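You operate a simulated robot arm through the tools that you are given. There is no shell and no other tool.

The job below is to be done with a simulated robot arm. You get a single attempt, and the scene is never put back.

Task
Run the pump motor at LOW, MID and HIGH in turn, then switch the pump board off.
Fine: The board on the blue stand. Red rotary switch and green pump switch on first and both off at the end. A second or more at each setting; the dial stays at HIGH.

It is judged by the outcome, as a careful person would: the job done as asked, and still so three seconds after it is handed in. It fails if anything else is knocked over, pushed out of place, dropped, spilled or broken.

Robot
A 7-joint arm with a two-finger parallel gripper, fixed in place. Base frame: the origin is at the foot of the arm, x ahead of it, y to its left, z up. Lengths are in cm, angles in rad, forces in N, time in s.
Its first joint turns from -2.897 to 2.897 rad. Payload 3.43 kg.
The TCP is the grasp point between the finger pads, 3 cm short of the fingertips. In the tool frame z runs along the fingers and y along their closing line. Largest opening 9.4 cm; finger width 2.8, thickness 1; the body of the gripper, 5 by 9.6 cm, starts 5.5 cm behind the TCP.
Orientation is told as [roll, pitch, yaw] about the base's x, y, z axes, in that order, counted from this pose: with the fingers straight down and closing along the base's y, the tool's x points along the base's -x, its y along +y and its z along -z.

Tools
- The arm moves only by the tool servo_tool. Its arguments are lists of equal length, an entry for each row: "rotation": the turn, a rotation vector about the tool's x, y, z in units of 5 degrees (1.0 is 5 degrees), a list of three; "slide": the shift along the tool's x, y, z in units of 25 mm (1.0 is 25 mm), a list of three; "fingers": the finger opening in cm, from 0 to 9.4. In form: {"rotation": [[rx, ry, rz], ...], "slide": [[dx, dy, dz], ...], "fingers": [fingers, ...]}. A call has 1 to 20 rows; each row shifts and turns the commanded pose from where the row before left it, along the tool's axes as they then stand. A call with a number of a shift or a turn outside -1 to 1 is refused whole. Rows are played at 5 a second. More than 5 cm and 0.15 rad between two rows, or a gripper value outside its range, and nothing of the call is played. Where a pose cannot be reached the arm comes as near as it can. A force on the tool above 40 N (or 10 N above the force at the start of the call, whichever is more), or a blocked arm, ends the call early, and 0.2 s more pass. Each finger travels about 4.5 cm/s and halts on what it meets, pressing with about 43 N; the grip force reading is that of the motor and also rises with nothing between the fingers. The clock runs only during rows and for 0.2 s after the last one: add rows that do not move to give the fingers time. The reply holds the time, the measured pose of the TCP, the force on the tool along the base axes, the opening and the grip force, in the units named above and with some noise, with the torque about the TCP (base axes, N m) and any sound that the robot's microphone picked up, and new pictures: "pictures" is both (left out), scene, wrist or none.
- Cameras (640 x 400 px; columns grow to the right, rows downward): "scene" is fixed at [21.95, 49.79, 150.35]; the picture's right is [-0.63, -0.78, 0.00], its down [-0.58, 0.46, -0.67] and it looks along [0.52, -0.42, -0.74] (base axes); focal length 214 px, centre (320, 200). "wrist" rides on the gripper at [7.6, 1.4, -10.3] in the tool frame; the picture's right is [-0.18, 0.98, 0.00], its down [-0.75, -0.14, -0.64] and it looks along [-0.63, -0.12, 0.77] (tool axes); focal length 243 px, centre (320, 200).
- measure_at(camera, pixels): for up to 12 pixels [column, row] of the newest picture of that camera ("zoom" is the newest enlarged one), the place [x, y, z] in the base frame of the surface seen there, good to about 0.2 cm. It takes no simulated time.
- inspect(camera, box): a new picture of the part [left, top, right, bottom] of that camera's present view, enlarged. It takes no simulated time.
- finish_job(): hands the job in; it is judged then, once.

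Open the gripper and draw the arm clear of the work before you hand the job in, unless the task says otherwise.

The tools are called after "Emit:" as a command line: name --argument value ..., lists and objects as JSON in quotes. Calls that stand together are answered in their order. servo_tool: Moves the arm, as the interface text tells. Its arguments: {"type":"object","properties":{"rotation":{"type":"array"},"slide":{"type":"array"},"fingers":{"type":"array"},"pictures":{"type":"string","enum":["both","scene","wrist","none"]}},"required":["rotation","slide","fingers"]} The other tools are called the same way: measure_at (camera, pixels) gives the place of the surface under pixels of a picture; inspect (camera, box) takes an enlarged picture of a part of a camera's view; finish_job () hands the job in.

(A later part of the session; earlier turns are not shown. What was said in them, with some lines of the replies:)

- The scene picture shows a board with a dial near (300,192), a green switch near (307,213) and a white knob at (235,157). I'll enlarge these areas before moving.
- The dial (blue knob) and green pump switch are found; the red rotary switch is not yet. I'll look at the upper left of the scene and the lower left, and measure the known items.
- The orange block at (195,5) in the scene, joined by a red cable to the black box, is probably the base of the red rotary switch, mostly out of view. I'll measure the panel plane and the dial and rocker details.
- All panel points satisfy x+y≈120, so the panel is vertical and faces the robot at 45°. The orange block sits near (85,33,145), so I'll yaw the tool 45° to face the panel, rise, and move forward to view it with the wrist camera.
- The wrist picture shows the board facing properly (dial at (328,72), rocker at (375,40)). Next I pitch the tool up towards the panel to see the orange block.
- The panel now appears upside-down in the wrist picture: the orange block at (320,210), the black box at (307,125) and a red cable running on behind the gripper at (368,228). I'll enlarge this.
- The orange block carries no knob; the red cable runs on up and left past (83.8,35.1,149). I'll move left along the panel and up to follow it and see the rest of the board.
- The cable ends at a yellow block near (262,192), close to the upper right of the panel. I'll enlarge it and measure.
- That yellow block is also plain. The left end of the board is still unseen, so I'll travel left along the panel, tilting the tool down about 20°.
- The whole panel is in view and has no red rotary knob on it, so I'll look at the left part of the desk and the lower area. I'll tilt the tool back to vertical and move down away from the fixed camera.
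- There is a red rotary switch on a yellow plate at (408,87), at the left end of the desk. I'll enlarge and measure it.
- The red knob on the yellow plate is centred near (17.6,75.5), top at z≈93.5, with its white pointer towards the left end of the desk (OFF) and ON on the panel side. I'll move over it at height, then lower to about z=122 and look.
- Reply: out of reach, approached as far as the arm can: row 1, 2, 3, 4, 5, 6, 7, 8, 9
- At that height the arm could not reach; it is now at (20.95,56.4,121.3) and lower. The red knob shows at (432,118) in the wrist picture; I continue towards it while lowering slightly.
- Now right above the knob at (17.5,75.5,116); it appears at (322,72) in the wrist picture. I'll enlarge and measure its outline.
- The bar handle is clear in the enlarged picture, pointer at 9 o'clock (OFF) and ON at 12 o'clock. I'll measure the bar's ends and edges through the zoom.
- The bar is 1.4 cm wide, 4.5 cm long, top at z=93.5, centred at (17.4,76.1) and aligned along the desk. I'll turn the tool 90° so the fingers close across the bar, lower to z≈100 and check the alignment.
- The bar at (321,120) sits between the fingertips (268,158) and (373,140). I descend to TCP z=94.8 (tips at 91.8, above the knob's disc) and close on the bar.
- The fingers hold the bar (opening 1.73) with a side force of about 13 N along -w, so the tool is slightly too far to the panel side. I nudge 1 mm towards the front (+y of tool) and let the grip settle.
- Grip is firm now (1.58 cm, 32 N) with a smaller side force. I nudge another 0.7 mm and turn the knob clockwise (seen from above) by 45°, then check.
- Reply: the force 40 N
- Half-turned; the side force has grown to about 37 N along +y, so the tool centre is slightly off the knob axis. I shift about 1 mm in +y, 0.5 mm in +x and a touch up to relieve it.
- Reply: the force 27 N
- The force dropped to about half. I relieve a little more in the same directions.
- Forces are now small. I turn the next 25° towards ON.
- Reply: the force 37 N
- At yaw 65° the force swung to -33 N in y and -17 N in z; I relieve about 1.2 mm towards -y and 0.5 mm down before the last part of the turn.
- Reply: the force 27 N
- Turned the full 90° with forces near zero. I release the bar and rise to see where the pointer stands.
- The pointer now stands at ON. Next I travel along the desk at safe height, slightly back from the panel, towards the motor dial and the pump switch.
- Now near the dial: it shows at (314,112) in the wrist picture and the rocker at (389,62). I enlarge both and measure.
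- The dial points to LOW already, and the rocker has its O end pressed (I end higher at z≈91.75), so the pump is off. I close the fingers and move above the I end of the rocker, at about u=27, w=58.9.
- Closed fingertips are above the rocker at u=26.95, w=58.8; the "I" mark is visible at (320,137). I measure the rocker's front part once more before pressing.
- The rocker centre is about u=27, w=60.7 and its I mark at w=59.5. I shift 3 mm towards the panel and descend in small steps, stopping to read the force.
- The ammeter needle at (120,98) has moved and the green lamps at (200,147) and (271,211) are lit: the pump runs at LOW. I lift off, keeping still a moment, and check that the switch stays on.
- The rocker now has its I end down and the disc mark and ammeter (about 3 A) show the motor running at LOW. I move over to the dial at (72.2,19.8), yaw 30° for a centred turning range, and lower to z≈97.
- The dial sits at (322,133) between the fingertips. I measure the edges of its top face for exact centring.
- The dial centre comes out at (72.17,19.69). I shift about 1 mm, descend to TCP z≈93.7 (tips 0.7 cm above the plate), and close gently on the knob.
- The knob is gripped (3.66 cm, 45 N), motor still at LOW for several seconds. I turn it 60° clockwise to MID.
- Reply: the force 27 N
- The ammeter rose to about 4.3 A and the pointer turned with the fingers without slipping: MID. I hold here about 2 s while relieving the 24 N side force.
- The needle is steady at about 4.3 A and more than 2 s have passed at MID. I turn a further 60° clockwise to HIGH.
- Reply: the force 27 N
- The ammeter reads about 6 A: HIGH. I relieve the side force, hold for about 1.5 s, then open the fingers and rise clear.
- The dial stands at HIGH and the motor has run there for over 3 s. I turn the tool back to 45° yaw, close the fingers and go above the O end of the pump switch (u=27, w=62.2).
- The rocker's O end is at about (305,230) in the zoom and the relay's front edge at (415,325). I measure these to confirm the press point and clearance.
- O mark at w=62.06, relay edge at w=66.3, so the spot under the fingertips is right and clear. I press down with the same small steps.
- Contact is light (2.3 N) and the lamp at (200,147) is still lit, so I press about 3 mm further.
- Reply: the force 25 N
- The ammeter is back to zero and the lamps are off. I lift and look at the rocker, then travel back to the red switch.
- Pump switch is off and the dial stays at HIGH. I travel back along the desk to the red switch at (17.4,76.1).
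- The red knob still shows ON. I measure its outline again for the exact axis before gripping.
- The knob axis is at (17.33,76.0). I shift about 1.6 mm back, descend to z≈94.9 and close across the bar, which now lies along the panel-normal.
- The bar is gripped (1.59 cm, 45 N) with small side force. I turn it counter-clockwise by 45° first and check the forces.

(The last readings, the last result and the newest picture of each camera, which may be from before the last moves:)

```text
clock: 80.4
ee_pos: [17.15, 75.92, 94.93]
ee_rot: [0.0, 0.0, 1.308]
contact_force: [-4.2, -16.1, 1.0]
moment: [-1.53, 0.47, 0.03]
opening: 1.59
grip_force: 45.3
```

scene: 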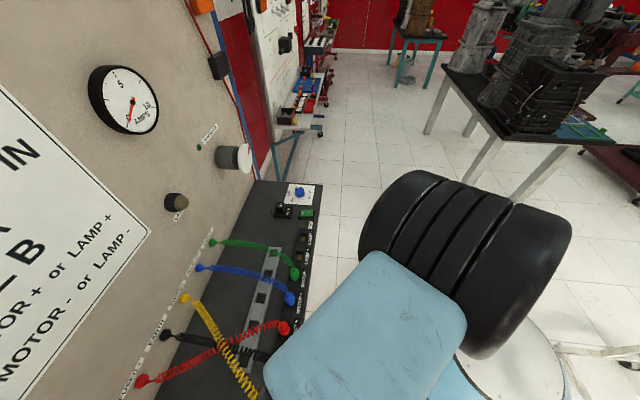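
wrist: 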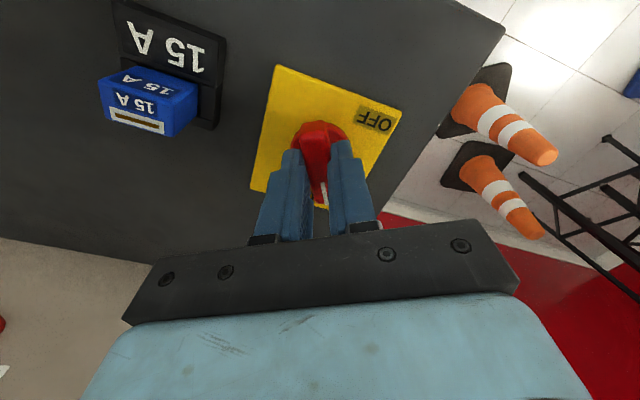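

30° turned, force about 17 N in -y. I relieve slightly and turn another 30°.

Emit:
servo_tool --rotation '[[0, 0, 0], [0, 0, -1], [0, 0, -1], [0, 0, -1], [0, 0, -1], [0, 0, -1], [0, 0, -1]]' --slide '[[0.03, 0, 0], [0, 0, 0], [0, 0, 0], [0, 0, 0], [0, 0, 0], [0, 0, 0], [0, 0, 0]]' --fingers '[1, 1, 1, 1, 1, 1, 1]' --pictures "none"

```text
clock: 82.0
ee_pos: [17.27, 75.78, 94.86]
ee_rot: [0.002, 0.001, 1.83]
contact_force: [2.8, -7.6, -11.3]
moment: [1.08, 0.21, 0.01]
opening: 1.58
grip_force: 44.6
```

Forces remain low at 60° of turn. I turn the last 30° to OFF.

Emit:
servo_tool --rotation '[[0, 0, -1], [0, 0, -1], [0, 0, -1], [0, 0, -1], [0, 0, -1], [0, 0, -1], [0, 0, 0]]' --slide '[[0, 0, 0.01], [0, 0, 0], [0, 0, 0], [0, 0, 0], [0, 0, 0], [0, 0, 0], [0, 0, 0]]' --fingers '[1, 1, 1, 1, 1, 1, 1]' --pictures "wrist"

```text
clock: 83.6
ee_pos: [17.39, 75.92, 94.91]
ee_rot: [-0.002, 0.001, 2.356]
contact_force: [12.3, -1.6, -2.8]
moment: [-0.38, -0.69, 0.01]
opening: 1.57
grip_force: 45.0
```

wrist: 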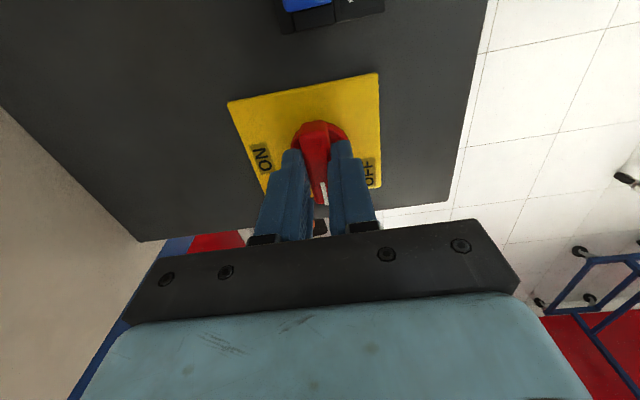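

The knob is back at its starting angle (yaw 2.356). I open the fingers and rise clear to check the pointer.

Emit:
servo_tool --rotation '[[0, 0, 0], [0, 0, 0], [0, 0, 0], [0, 0, 0], [0, 0, 0], [0, 0, 0], [0, 0, 0], [0, 0, 0]]' --slide '[[0, 0, 0], [0, 0, 0], [0, 0, -0.8], [0, 0, -1], [0, 0, -1], [0, 0, -1], [0, 0, -1], [0, 0, -1]]' --fingers '[4, 4, 4, 4, 4, 4, 4, 4]'

Emit:
inspect --camera "wrist" --box '[230, 20, 400, 150]'

Emit:
inspect --camera "scene" --box '[80, 50, 330, 230]'

```text
clock: 85.4
ee_pos: [17.32, 75.95, 109.32]
ee_rot: [-0.002, 0.001, 2.355]
contact_force: [0.2, -0.3, 0.5]
moment: [-0.05, -0.02, -0.01]
opening: 4.0
grip_force: 0.0
```

scene: 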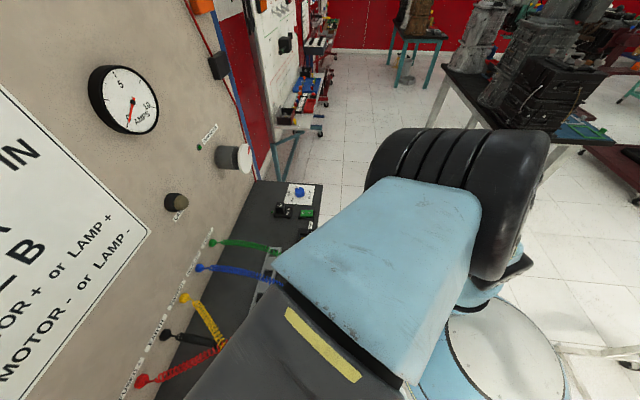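
wrist: 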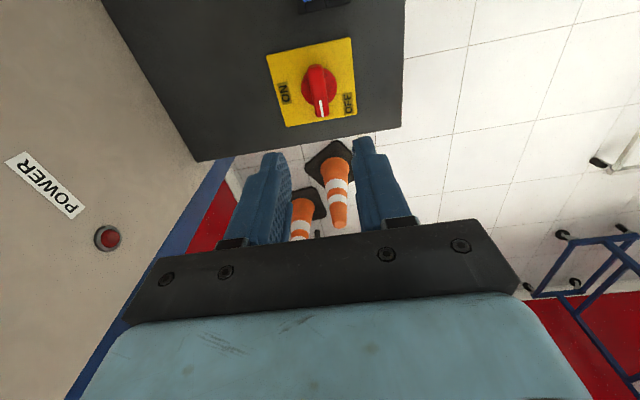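

```text
3.08 times, centred on (315, 85) of wrist
```

zoom: 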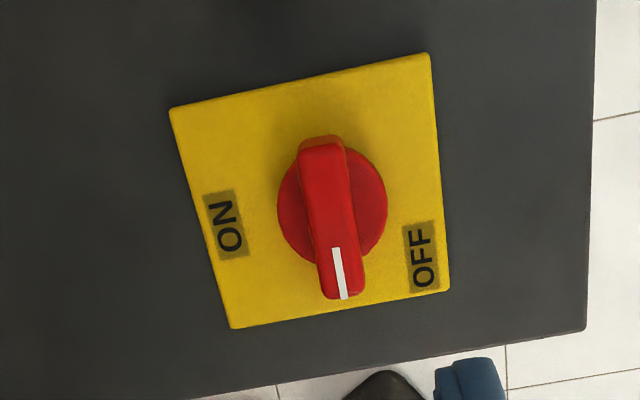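

```text
2.22 times, centred on (205, 140) of scene
```

zoom: 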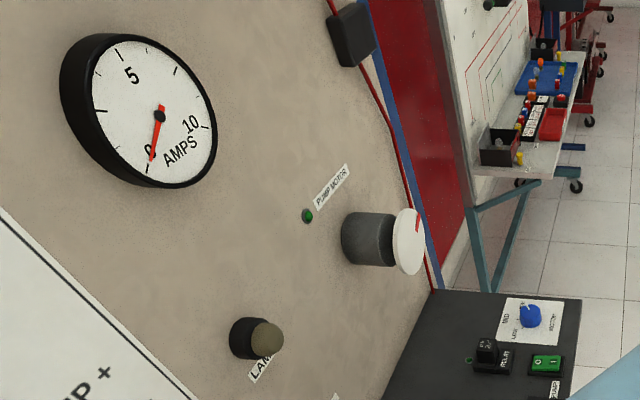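

The pointer is back where it began, at OFF, and there is a POWER lamp at (107,238) in the wrist picture. I check that it is unlit and that the disc is still.

Emit:
inspect --camera "wrist" --box '[60, 190, 160, 280]'

Emit:
servo_tool --rotation '[[0, 0, 1], [0, 0, 1], [0, 0, 1], [0, 0, 1], [0, 0, 1], [0, 0, 1], [0, 0, 1], [0, 0, 1], [0, 0, 1], [0, 0, 1], [0, 0, 1], [0, 0, 1], [0, 0, 1], [0, 0, 1], [0, 0, 1], [0, 0, 1], [0, 0, 1], [0, 0, 1]]' --slide '[[0, 0, -0.2], [0, 0, -0.2], [0, 0, -0.2], [0, 0, -0.2], [0, 0, -0.2], [0, 0, 0], [0, 0, 0], [0, 0, 0], [0, 0, 0], [0, 0, 0], [0, 0, 0], [0, 0, 0], [0, 0, 0], [0, 0, 0], [0, 0, 0], [0, 0, 0], [0, 0, 0], [0, 0, 0]]' --fingers '[9.4, 9.4, 9.4, 9.4, 9.4, 9.4, 9.4, 9.4, 9.4, 9.4, 9.4, 9.4, 9.4, 9.4, 9.4, 9.4, 9.4, 9.4]'

Emit:
inspect --camera "scene" --box '[80, 50, 330, 230]'

```text
4.44 times, centred on (110, 235) of wrist
```

zoom: 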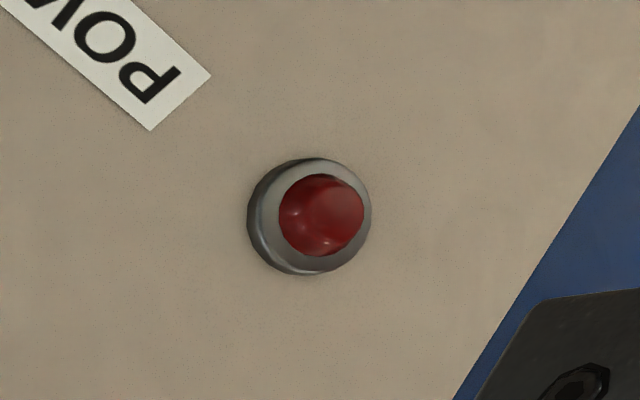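

```text
clock: 89.2
ee_pos: [17.34, 75.9, 111.85]
ee_rot: [-0.001, 0.001, 0.785]
contact_force: [0.8, -0.6, 0.0]
moment: [0.0, 0.0, 0.03]
opening: 9.37
grip_force: 0.2
```

scene: 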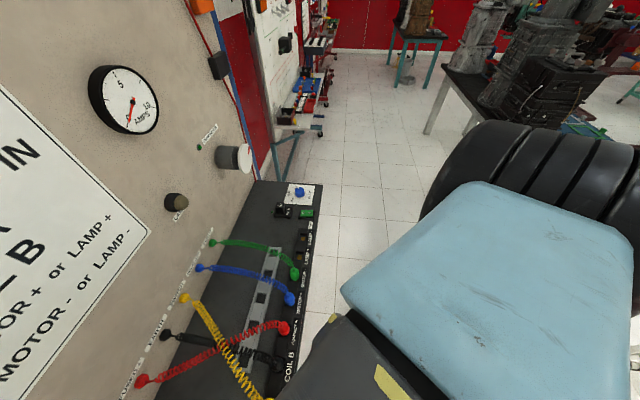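
wrist: 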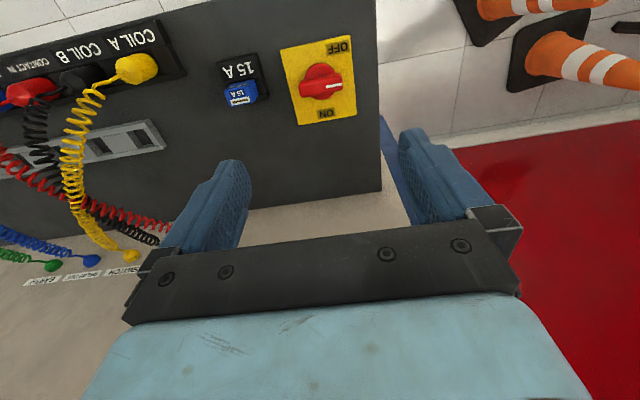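

```text
2.22 times, centred on (205, 140) of scene
```

zoom: 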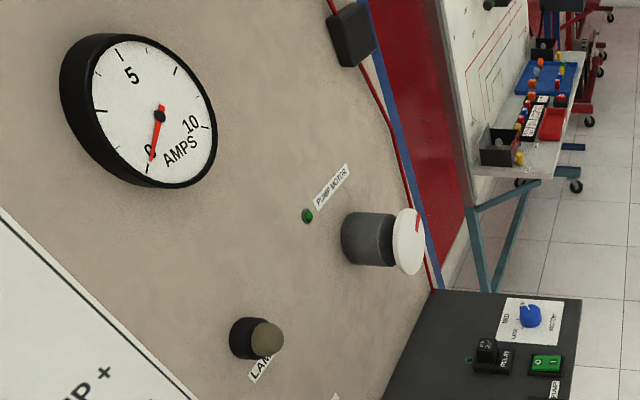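

Everything is off: POWER lamp dark, needle at zero, disc still, dial at HIGH. I draw the open gripper back away from the board.

Emit:
servo_tool --rotation '[[0, 0, 0], [0, 0, 0], [0, 0, 0], [0, 0, 0], [0, 0, 0], [0, 0, 0], [0, 0, 0], [0, 0, 0], [0, 0, 0], [0, 0, 0]]' --slide '[[0, 0, -0.8], [0, 0, -0.8], [0.8, -0.5, -0.4], [0.8, -0.5, -0.4], [0.8, -0.5, -0.4], [0.8, -0.5, -0.4], [0.8, -0.5, -0.4], [0.8, -0.5, -0.4], [0.8, -0.5, -0.4], [0.8, -0.5, -0.4]]' --fingers '[9.4, 9.4, 9.4, 9.4, 9.4, 9.4, 9.4, 9.4, 9.4, 9.4]'

Emit:
inspect --camera "wrist" --box '[240, 0, 480, 150]'

```text
clock: 91.4
ee_pos: [13.14, 57.45, 123.86]
ee_rot: [0.001, 0.003, 0.784]
contact_force: [0.0, 0.6, -0.8]
moment: [-0.05, 0.03, 0.03]
opening: 9.38
grip_force: 0.1
```

scene: 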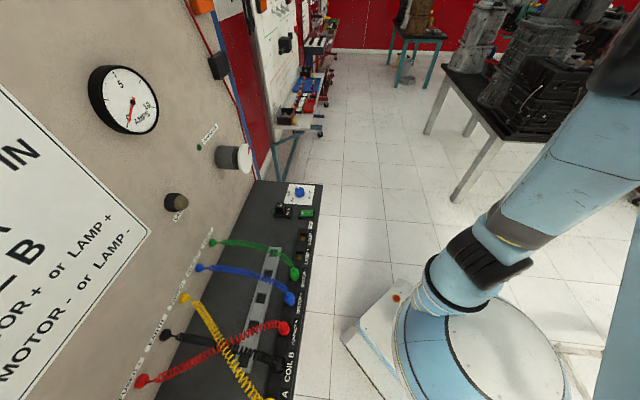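
wrist: 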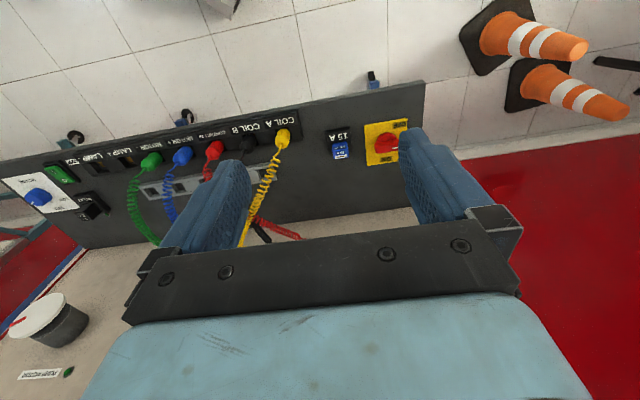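

```text
2.67 times, centred on (360, 75) of wrist
```

zoom: 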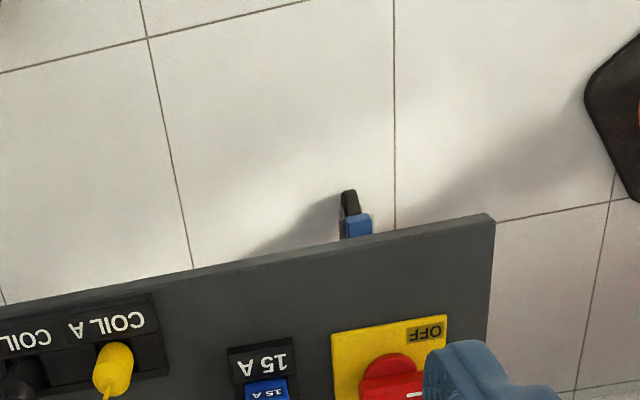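

The arm is clear with the gripper open, both switches are off, the dial stays at HIGH, and the motor is at rest. I hand the job in.

Emit:
finish_job

```text
The job is handed in.
```

The pump motor ran at LOW, MID and HIGH in turn, and the board is now switched off and handed in.

| Setting | Ammeter | Time at setting |
|---|---|---|
| LOW | about 3 A | about 5 s |
| MID | about 4.3 A | over 2 s |
| HIGH | about 6 A | over 3 s |

- **Switching on:** I turned the red rotary switch to ON first, then pressed the green pump switch. The dial was already at LOW.
- **Switching off:** I switched the green pump switch off first, then turned the red rotary switch to OFF. Afterwards the ammeter read zero, the POWER lamp was dark and the motor disc was still.
- **Final state:** The dial stays at HIGH, and the arm is drawn back from the board with the gripper open. I saw nothing knocked over or moved out of place.
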